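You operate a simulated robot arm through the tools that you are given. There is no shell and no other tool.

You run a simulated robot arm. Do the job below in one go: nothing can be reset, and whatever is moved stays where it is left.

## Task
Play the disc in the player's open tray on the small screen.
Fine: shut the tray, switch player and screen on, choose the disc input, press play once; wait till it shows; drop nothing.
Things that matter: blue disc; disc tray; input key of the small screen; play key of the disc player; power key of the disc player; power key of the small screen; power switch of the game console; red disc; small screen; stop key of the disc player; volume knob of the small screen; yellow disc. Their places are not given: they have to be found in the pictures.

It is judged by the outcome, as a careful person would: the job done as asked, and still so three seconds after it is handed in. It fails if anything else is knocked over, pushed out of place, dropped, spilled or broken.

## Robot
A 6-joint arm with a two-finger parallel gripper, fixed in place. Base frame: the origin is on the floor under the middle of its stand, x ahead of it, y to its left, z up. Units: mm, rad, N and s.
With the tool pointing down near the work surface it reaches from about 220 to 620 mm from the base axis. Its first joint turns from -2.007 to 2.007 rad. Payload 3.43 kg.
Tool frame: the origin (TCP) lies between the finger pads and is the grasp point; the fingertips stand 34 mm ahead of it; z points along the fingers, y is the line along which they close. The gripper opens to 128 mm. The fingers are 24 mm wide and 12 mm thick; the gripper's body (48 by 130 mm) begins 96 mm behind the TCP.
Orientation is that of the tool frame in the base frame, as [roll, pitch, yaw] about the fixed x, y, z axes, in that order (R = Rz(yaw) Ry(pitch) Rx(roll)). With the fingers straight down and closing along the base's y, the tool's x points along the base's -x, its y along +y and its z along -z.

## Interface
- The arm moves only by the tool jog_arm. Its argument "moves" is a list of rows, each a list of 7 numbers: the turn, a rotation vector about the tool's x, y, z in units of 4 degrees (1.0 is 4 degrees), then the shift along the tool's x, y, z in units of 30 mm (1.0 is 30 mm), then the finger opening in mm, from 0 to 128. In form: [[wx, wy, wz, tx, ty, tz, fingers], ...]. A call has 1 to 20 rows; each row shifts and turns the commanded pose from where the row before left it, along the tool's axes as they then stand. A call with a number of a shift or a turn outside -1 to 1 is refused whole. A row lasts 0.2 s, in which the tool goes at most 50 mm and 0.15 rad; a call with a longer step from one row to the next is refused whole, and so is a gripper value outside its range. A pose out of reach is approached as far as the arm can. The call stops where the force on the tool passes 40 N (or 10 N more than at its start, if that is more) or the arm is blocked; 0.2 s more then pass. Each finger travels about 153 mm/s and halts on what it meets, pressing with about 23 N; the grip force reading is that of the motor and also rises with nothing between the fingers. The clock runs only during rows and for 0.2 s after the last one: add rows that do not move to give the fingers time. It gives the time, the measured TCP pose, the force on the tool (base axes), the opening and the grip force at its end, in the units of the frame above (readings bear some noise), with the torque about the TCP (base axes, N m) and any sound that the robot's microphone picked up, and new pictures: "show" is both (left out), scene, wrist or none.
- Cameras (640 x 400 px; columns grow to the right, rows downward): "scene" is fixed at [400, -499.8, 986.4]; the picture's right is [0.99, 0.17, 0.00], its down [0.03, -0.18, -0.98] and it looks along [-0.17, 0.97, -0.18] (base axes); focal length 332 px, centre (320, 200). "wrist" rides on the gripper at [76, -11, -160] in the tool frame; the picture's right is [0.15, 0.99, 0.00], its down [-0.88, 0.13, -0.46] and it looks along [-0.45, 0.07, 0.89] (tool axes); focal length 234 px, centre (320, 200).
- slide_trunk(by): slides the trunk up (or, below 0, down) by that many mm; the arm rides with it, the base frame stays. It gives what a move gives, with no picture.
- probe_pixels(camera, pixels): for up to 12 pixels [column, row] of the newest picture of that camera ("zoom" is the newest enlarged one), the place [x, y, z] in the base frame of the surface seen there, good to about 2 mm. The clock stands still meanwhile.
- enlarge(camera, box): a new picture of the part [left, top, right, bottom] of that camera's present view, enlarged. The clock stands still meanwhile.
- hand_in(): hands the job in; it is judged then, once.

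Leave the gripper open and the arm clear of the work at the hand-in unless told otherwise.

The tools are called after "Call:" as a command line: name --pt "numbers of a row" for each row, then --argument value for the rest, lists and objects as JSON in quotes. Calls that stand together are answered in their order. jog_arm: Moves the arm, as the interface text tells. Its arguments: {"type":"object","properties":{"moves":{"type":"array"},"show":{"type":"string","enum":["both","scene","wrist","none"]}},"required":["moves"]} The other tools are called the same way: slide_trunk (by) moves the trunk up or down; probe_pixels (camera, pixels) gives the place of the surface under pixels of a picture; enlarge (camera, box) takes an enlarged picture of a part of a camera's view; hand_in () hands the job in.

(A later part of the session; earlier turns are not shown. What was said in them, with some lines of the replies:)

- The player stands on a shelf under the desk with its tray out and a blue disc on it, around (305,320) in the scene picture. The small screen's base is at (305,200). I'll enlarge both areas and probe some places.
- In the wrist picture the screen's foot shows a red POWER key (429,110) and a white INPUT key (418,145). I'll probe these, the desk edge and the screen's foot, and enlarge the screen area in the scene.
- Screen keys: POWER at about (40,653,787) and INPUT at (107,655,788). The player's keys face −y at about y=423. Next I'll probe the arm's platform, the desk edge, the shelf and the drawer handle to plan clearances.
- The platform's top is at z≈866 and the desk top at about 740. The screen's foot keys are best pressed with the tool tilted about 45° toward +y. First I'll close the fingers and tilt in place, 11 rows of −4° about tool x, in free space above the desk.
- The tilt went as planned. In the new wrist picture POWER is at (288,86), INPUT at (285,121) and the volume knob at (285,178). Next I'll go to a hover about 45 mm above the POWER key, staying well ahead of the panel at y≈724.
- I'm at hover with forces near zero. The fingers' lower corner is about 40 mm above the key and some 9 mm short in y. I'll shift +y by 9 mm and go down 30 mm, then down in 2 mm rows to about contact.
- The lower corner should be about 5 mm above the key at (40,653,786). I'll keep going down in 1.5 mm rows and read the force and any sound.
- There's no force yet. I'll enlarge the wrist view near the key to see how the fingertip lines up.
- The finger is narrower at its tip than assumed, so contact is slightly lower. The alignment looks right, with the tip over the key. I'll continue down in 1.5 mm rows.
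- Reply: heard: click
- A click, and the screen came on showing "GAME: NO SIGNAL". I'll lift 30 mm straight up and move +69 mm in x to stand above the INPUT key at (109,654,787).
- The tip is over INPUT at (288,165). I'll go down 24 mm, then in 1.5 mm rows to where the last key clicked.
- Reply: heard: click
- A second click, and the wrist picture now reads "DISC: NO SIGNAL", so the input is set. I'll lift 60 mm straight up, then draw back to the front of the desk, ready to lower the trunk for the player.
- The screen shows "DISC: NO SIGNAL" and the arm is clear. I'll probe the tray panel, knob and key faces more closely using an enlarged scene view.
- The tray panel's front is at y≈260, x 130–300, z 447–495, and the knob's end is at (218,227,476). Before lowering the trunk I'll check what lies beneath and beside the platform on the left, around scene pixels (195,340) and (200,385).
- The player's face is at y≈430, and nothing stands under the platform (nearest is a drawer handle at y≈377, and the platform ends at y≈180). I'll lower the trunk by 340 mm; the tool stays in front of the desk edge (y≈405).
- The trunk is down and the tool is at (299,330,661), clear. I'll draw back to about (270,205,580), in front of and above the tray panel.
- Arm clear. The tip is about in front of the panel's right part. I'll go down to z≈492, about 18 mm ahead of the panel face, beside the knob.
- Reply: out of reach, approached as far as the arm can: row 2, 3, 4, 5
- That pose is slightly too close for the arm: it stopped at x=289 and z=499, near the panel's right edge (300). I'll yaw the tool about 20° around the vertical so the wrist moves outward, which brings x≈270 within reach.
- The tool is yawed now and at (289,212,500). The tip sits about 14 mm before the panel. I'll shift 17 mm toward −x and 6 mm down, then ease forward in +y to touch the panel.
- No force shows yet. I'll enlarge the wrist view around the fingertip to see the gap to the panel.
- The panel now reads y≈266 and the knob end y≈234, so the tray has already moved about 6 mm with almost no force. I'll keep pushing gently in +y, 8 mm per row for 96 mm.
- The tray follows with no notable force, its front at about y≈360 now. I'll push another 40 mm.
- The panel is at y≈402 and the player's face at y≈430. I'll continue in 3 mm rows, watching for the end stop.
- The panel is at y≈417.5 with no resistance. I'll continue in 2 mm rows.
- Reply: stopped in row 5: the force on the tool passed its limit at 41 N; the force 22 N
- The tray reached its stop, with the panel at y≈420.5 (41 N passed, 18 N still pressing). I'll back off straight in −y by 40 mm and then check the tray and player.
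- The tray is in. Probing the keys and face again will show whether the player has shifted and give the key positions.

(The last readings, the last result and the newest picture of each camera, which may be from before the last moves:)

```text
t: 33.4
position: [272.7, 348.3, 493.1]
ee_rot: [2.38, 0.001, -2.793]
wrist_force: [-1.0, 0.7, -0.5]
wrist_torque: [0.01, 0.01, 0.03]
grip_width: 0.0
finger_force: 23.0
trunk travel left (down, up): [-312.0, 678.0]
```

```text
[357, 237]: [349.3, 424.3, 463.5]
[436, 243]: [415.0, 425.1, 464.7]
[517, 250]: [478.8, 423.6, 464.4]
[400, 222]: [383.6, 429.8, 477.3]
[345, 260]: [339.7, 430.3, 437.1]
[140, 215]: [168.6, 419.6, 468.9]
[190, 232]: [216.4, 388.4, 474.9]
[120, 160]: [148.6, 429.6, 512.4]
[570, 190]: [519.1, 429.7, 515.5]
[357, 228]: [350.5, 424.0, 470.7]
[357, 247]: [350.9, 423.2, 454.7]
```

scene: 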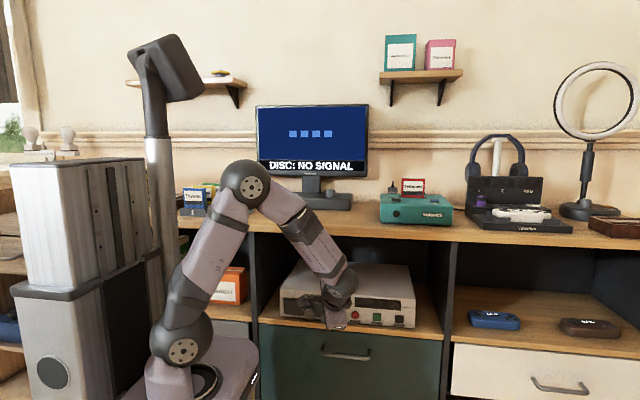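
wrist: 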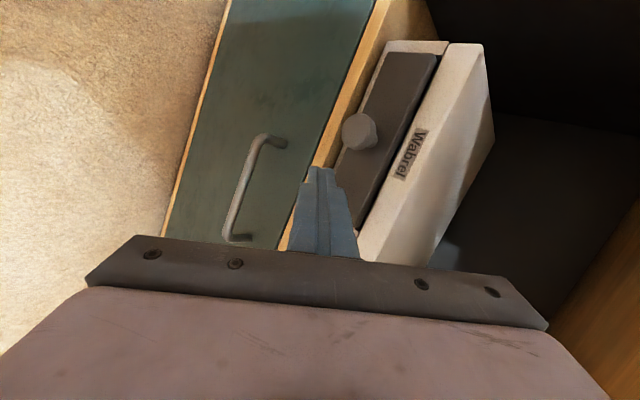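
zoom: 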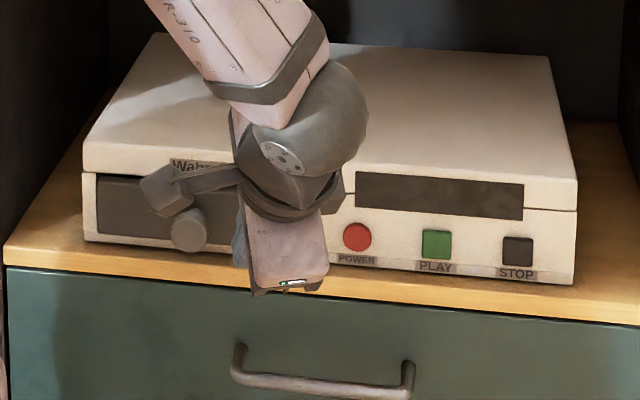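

The player hasn't shifted (face y≈430). Keys: POWER (350,424,463), PLAY (415,424,463), STOP (479,424,463). I'll move to in front of POWER, well back at y≈325, and turn the tool back by 20° so it points straight at the face.

Call:
jog_arm --pt "0 0 0 -0.539 -0.353 -0.214 0" --pt "0 0 0 -0.539 -0.353 -0.214 0" --pt "0 0 0 -0.539 -0.353 -0.214 0" --pt "0 0 0 -0.539 -0.353 -0.214 0" --pt "0 -0.6947 0.7193 0 0 0 0" --pt "0 -0.6947 0.7193 0 0 0 0" --pt "0 -0.6947 0.7193 0 0 0 0" --pt "0 -0.6947 0.7193 0 0 0 0" --pt "0 -0.6947 0.7193 0 0 0 0" --pt "0 0 0 0 0 0 0" --show "both"

```text
t: 35.6
position: [351.4, 326.0, 481.5]
ee_rot: [2.379, 0.0, -3.14]
wrist_force: [-0.2, -0.1, 0.0]
wrist_torque: [0.02, 0.0, -0.02]
grip_width: 0.0
finger_force: 23.3
trunk travel left (down, up): [-312.0, 678.0]
```

scene: 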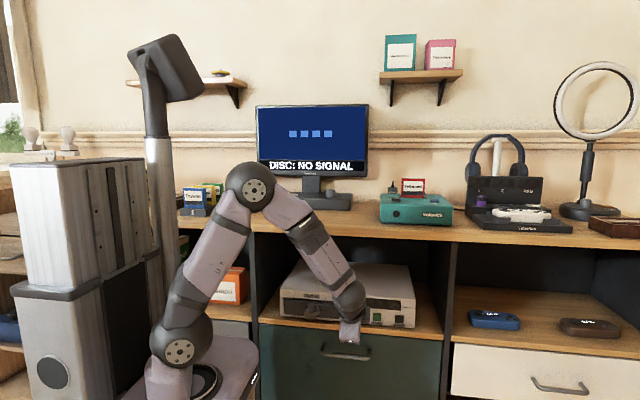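
wrist: 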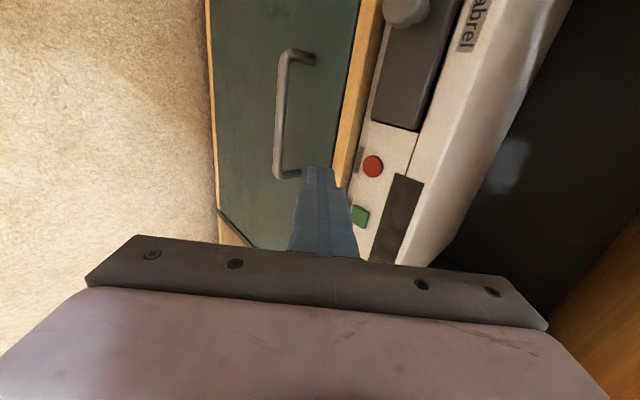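

I'm in front of POWER with the tip about 67 mm from it. I'll go forward 55 mm, then check alignment before pressing.

Call:
jog_arm --pt "0 0 0 0 0.265 0.253 0" --pt "0 0 0 0 0.265 0.253 0" --pt "0 0 0 0 0.265 0.253 0" --pt "0 0 0 0 0.265 0.253 0" --pt "0 0 0 0 0.265 0.253 0" --pt "0 0 0 0 0 0 0" --show "both"

Call:
enlarge --camera "wrist" --box '[250, 90, 450, 250]'

```text
t: 37.0
position: [351.9, 382.4, 481.0]
ee_rot: [2.38, 0.002, 3.141]
wrist_force: [0.2, 1.4, 0.0]
wrist_torque: [0.01, 0.01, 0.01]
grip_width: 0.0
finger_force: 23.2
trunk travel left (down, up): [-312.0, 678.0]
```

scene: 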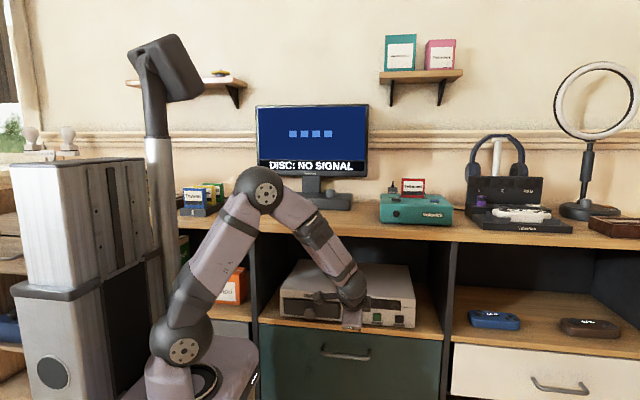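
wrist: 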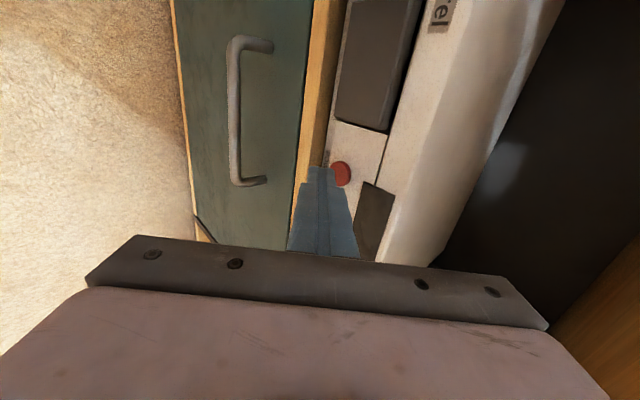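

```text
2.50 times, centred on (350, 170) of wrist
```

zoom: 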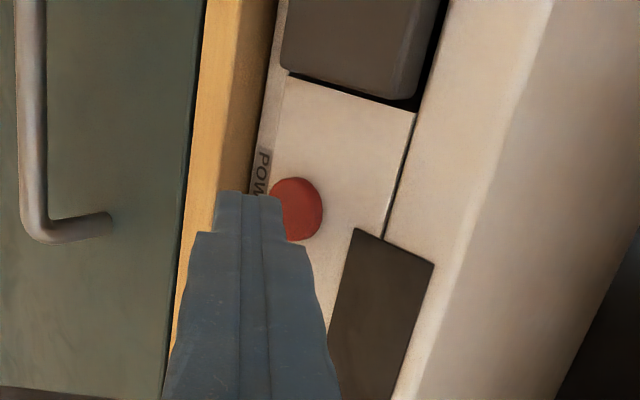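

Alignment looks right: the tip is just in front of the red key at (343,173). I'll advance in 1.5 mm rows.

Call:
jog_arm --pt "0 0 0 0 0.0361 0.0345 0" --pt "0 0 0 0 0.0361 0.0345 0" --pt "0 0 0 0 0.0361 0.0345 0" --pt "0 0 0 0 0.0361 0.0345 0" --pt "0 0 0 0 0.0361 0.0345 0" --pt "0 0 0 0 0.0361 0.0345 0" --pt "0 0 0 0 0 0 0" --show "wrist"

```text
t: 38.6
position: [351.6, 390.8, 481.3]
ee_rot: [2.378, 0.0, -3.141]
wrist_force: [0.0, 0.8, 0.4]
wrist_torque: [0.03, -0.03, 0.02]
grip_width: 0.4
finger_force: 23.0
trunk travel left (down, up): [-312.0, 678.0]
```

wrist: 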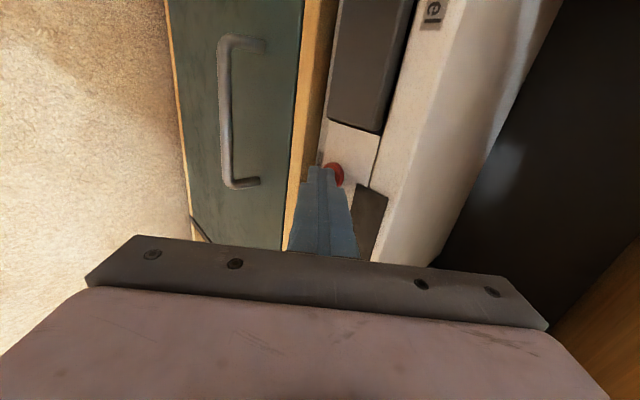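

No contact yet. I'll keep going in 1.5 mm rows, three at a time.

Call:
jog_arm --pt "0 0 0 0 0.0361 0.0345 0" --pt "0 0 0 0 0.0361 0.0345 0" --pt "0 0 0 0 0.0361 0.0345 0" --pt "0 0 0 0 0 0 0" --show "both"

```text
t: 39.6
position: [350.9, 393.8, 482.6]
ee_rot: [2.377, -0.001, 3.141]
wrist_force: [-0.5, -1.1, -0.5]
wrist_torque: [-0.02, 0.04, -0.01]
grip_width: 0.1
finger_force: 22.5
trunk travel left (down, up): [-312.0, 678.0]
```

scene: 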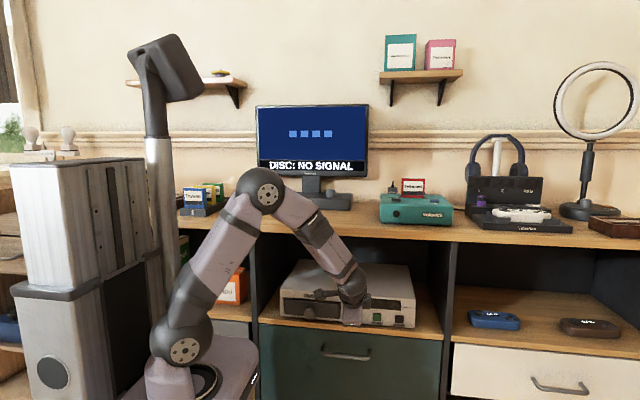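
wrist: 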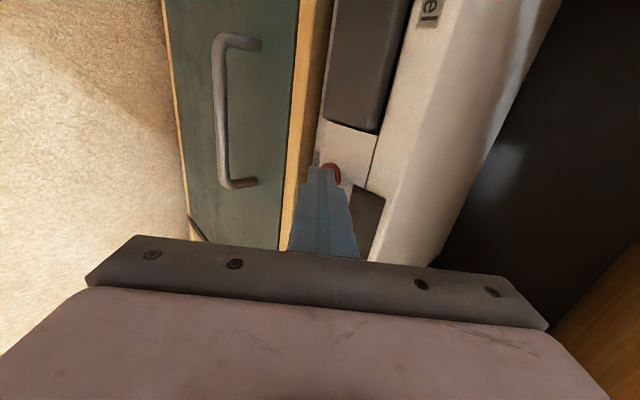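

There's a hint of contact (−1 N in y) but no click yet. Two more 1.5 mm rows.

Call:
jog_arm --pt "0 0 0 0 0.0361 0.0345 0" --pt "0 0 0 0 0.0361 0.0345 0" --pt "0 0 0 0 0 0 0" --show "both"

```text
t: 40.4
position: [352.2, 397.3, 481.6]
ee_rot: [2.378, 0.0, -3.141]
wrist_force: [-0.9, -3.9, 0.7]
wrist_torque: [-0.07, 0.03, 0.03]
grip_width: 0.1
finger_force: 23.2
trunk travel left (down, up): [-312.0, 678.0]
heard: click
```

scene: 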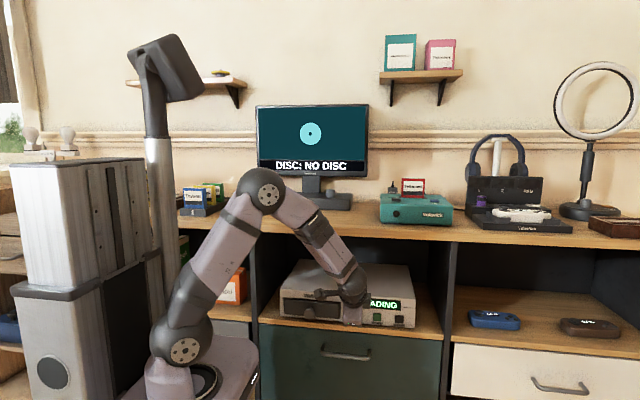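
wrist: 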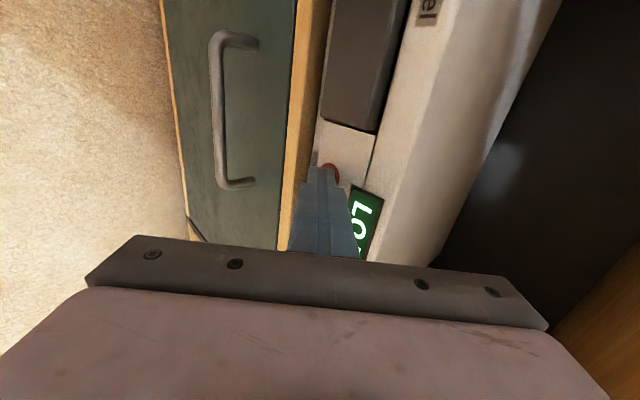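

A click: the display says "LOADING" and the screen "DISC: NO DISC". I'll back off 25 mm and move +64 mm in x to in front of PLAY, then wait for the loading to finish.

Call:
jog_arm --pt "0 0 0 0 -0.2008 -0.192 0" --pt "0 0 0 0 -0.2008 -0.192 0" --pt "0 0 0 0 -0.2008 -0.192 0" --pt "0 0 0 -0.533 0 0 0" --pt "0 0 0 -0.533 0 0 0" --pt "0 0 0 -0.533 0 0 0" --pt "0 0 0 -0.533 0 0 0" --pt "0 0 0 0 0 0 0" --pt "0 0 0 0 0 0 0" --pt "0 0 0 0 0 0 0" --show "both"

Call:
enlarge --camera "scene" --box '[270, 250, 430, 350]'

```text
t: 42.6
position: [414.2, 371.4, 484.0]
ee_rot: [2.379, 0.0, -3.141]
wrist_force: [-1.4, 0.4, -0.4]
wrist_torque: [0.0, 0.02, 0.0]
grip_width: 0.0
finger_force: 22.7
trunk travel left (down, up): [-312.0, 678.0]
```

scene: 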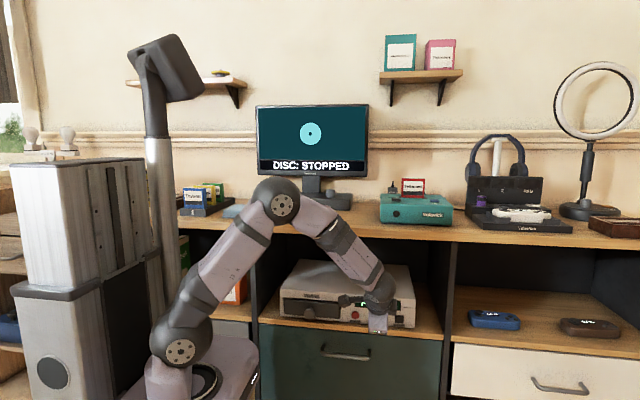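
wrist: 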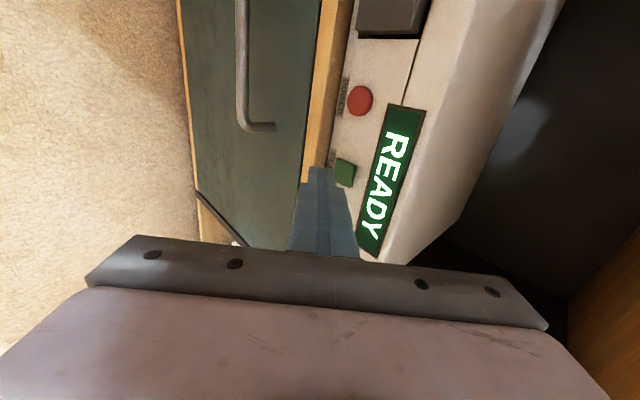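

```text
4.00 times, centred on (350, 300) of scene
```

zoom: 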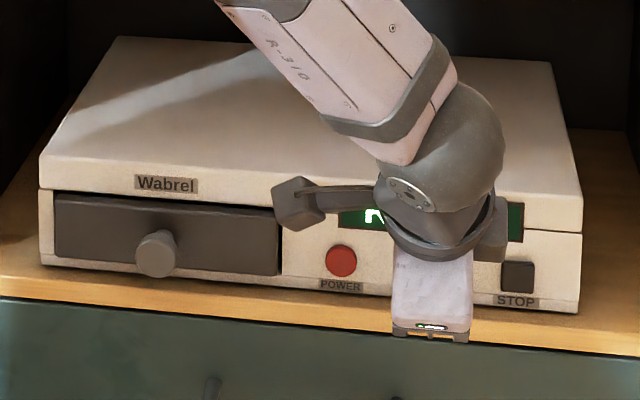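

The player reads "READY" and the screen "DISC: STOPPED". The tip is in front of the green PLAY key at (345,172). I'll advance 17 mm, then in 1.5 mm rows to near contact.

Call:
jog_arm --pt "0 0 0 0 0.1366 0.1305 0" --pt "0 0 0 0 0.1366 0.1305 0" --pt "0 0 0 0 0.1366 0.1305 0" --pt "0 0 0 0 0.0361 0.0345 0" --pt "0 0 0 0 0.0361 0.0345 0" --pt "0 0 0 0 0.0361 0.0345 0" --pt "0 0 0 0 0 0 0" --show "both"

```text
t: 44.2
position: [414.9, 393.0, 482.3]
ee_rot: [2.38, -0.001, -3.139]
wrist_force: [-0.7, 0.8, 0.6]
wrist_torque: [0.0, -0.02, -0.04]
grip_width: 0.1
finger_force: 23.4
trunk travel left (down, up): [-312.0, 678.0]
```

scene: 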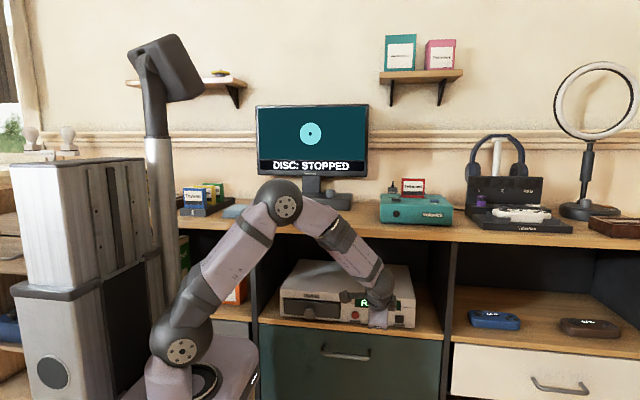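
wrist: 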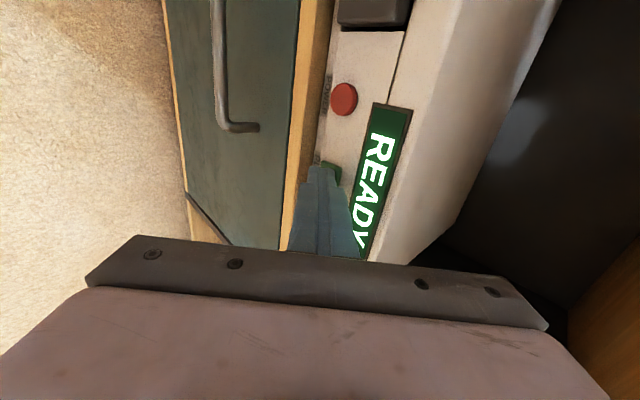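

The tip is at about contact and has not pressed yet. I'll advance two more 1.5 mm rows to press PLAY.

Call:
jog_arm --pt "0 0 0 0 0.0361 0.0345 0" --pt "0 0 0 0 0.0361 0.0345 0" --pt "0 0 0 0 0 0 0" --show "both"

```text
t: 45.0
position: [414.4, 396.7, 482.5]
ee_rot: [2.378, 0.002, -3.141]
wrist_force: [1.4, -2.3, -0.5]
wrist_torque: [-0.03, -0.03, -0.02]
grip_width: 0.2
finger_force: 23.1
trunk travel left (down, up): [-312.0, 678.0]
heard: click
```

scene: 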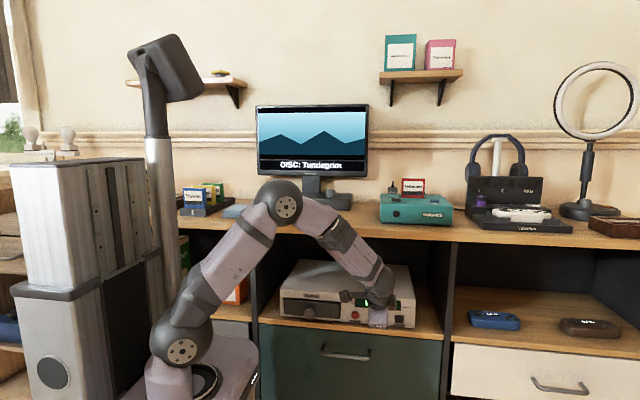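
wrist: 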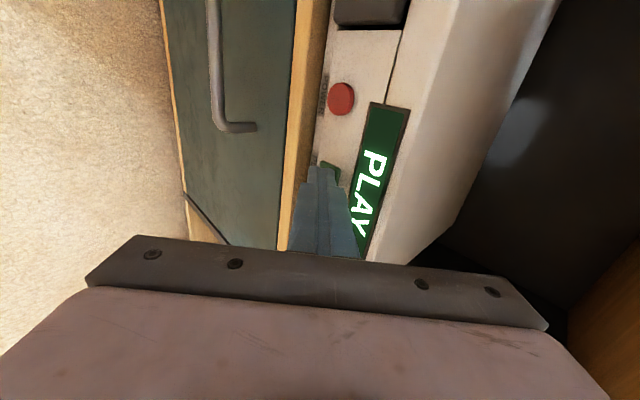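

A click: the display reads "PLAY" and the screen "DISC: Tundagrim" with a picture. I'll back off straight in −y by 150 mm, then open the gripper there.

Call:
jog_arm --pt "0 0 0 0 -0.12 -0.115 0" --pt "0 0 0 0 -0.241 -0.23 0" --pt "0 0 0 0 -0.361 -0.3455 0" --pt "0 0 0 0 -0.361 -0.3455 0" --pt "0 0 0 0 -0.361 -0.3455 0" --pt "0 0 0 0 -0.361 -0.3455 0" --pt "0 0 0 0 -0.361 -0.3455 0" --pt "0 0 0 0 -0.361 -0.3455 0" --pt "0 0 0 0 -0.361 -0.3455 0" --pt "0 0 0 0 -0.361 -0.3455 0" --pt "0 0 0 0 -0.361 -0.3455 0" --pt "0 0 0 0 0 0 128" --pt "0 0 0 0 0 0 128" --pt "0 0 0 0 0 0 128" --pt "0 0 0 0 0 0 128" --pt "0 0 0 0 0 0 128" --show "both"

Call:
enlarge --camera "scene" --box '[240, 90, 440, 350]'

```text
t: 48.4
position: [414.7, 245.4, 482.9]
ee_rot: [2.379, 0.0, -3.141]
wrist_force: [0.2, 1.1, 0.2]
wrist_torque: [-0.01, 0.03, 0.0]
grip_width: 127.9
finger_force: 0.1
trunk travel left (down, up): [-312.0, 678.0]
```

scene: 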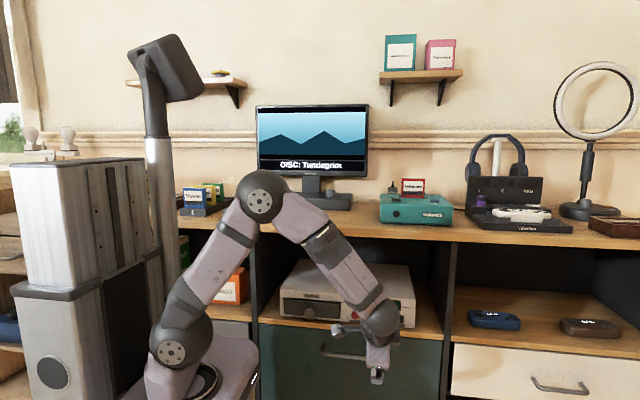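
wrist: 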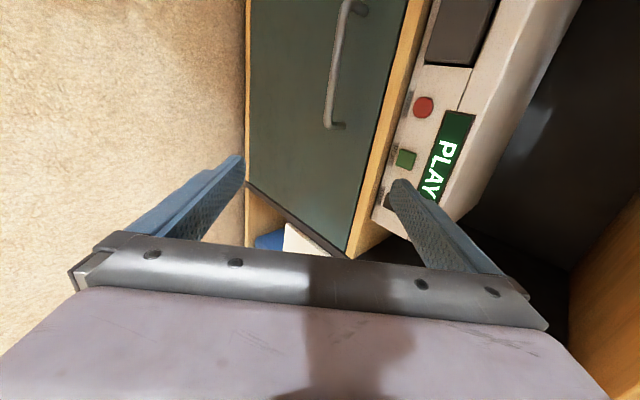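

```text
1.54 times, centred on (340, 220) of scene
```

zoom: 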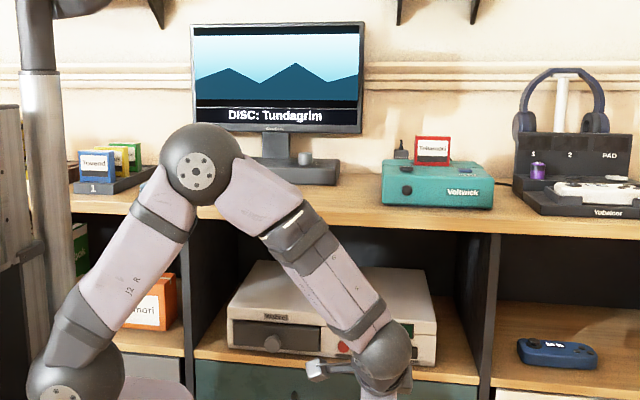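

The disc plays ("PLAY" on the player, "DISC: Tundagrim" on the screen). The gripper is open and about 110 mm clear of the keys. I'll wait two seconds without moving to confirm it keeps playing.

Call:
jog_arm --pt "0 0 0 0 0 0 128" --pt "0 0 0 0 0 0 128" --pt "0 0 0 0 0 0 128" --pt "0 0 0 0 0 0 128" --pt "0 0 0 0 0 0 128" --pt "0 0 0 0 0 0 128" --pt "0 0 0 0 0 0 128" --pt "0 0 0 0 0 0 128" --pt "0 0 0 0 0 0 128" --pt "0 0 0 0 0 0 128" --pt "0 0 0 0 0 0 128" --pt "0 0 0 0 0 0 128" --show "both"

```text
t: 51.0
position: [415.4, 245.0, 482.5]
ee_rot: [2.379, 0.0, 3.141]
wrist_force: [0.3, 1.3, -0.4]
wrist_torque: [0.02, 0.03, 0.0]
grip_width: 127.9
finger_force: 0.1
trunk travel left (down, up): [-312.0, 678.0]
```

scene: 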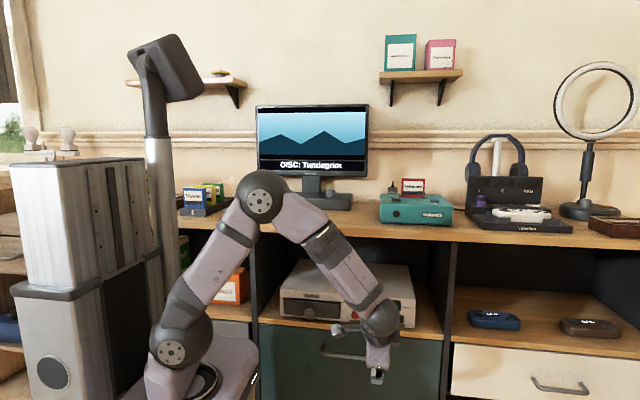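
wrist: 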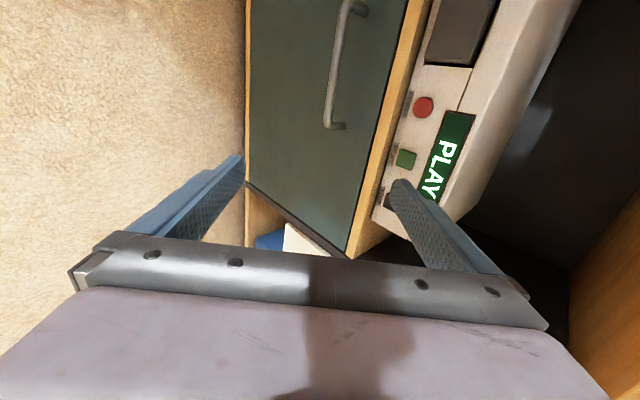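

The picture is steady: "DISC: Tundagrim" on the screen and "PLAY" on the player. The tray is shut, nothing else has moved, and the arm is clear with the gripper open. I'm handing in now.

Call:
hand_in

```text
The job is handed in.
```

The disc is playing on the small screen, and I've handed the job in. The screen showed "DISC: Tundagrim" with a picture, and the player's display read "PLAY". Both still read the same more than two seconds later.

- **Tray:** it is pushed fully shut with the blue disc inside. The push briefly reached 41 N at the end stop, and probes afterwards showed the player had not shifted.
- **Screen:** it is switched on. One press of the input key moved it from "GAME" to "DISC".
- **Player:** it is switched on. I waited for "LOADING" to turn to "READY", then pressed play once.

Nothing was dropped or knocked over. The arm stands about 110 mm clear of the player's keys with the gripper open. The trunk is 340 mm lower than where it started.
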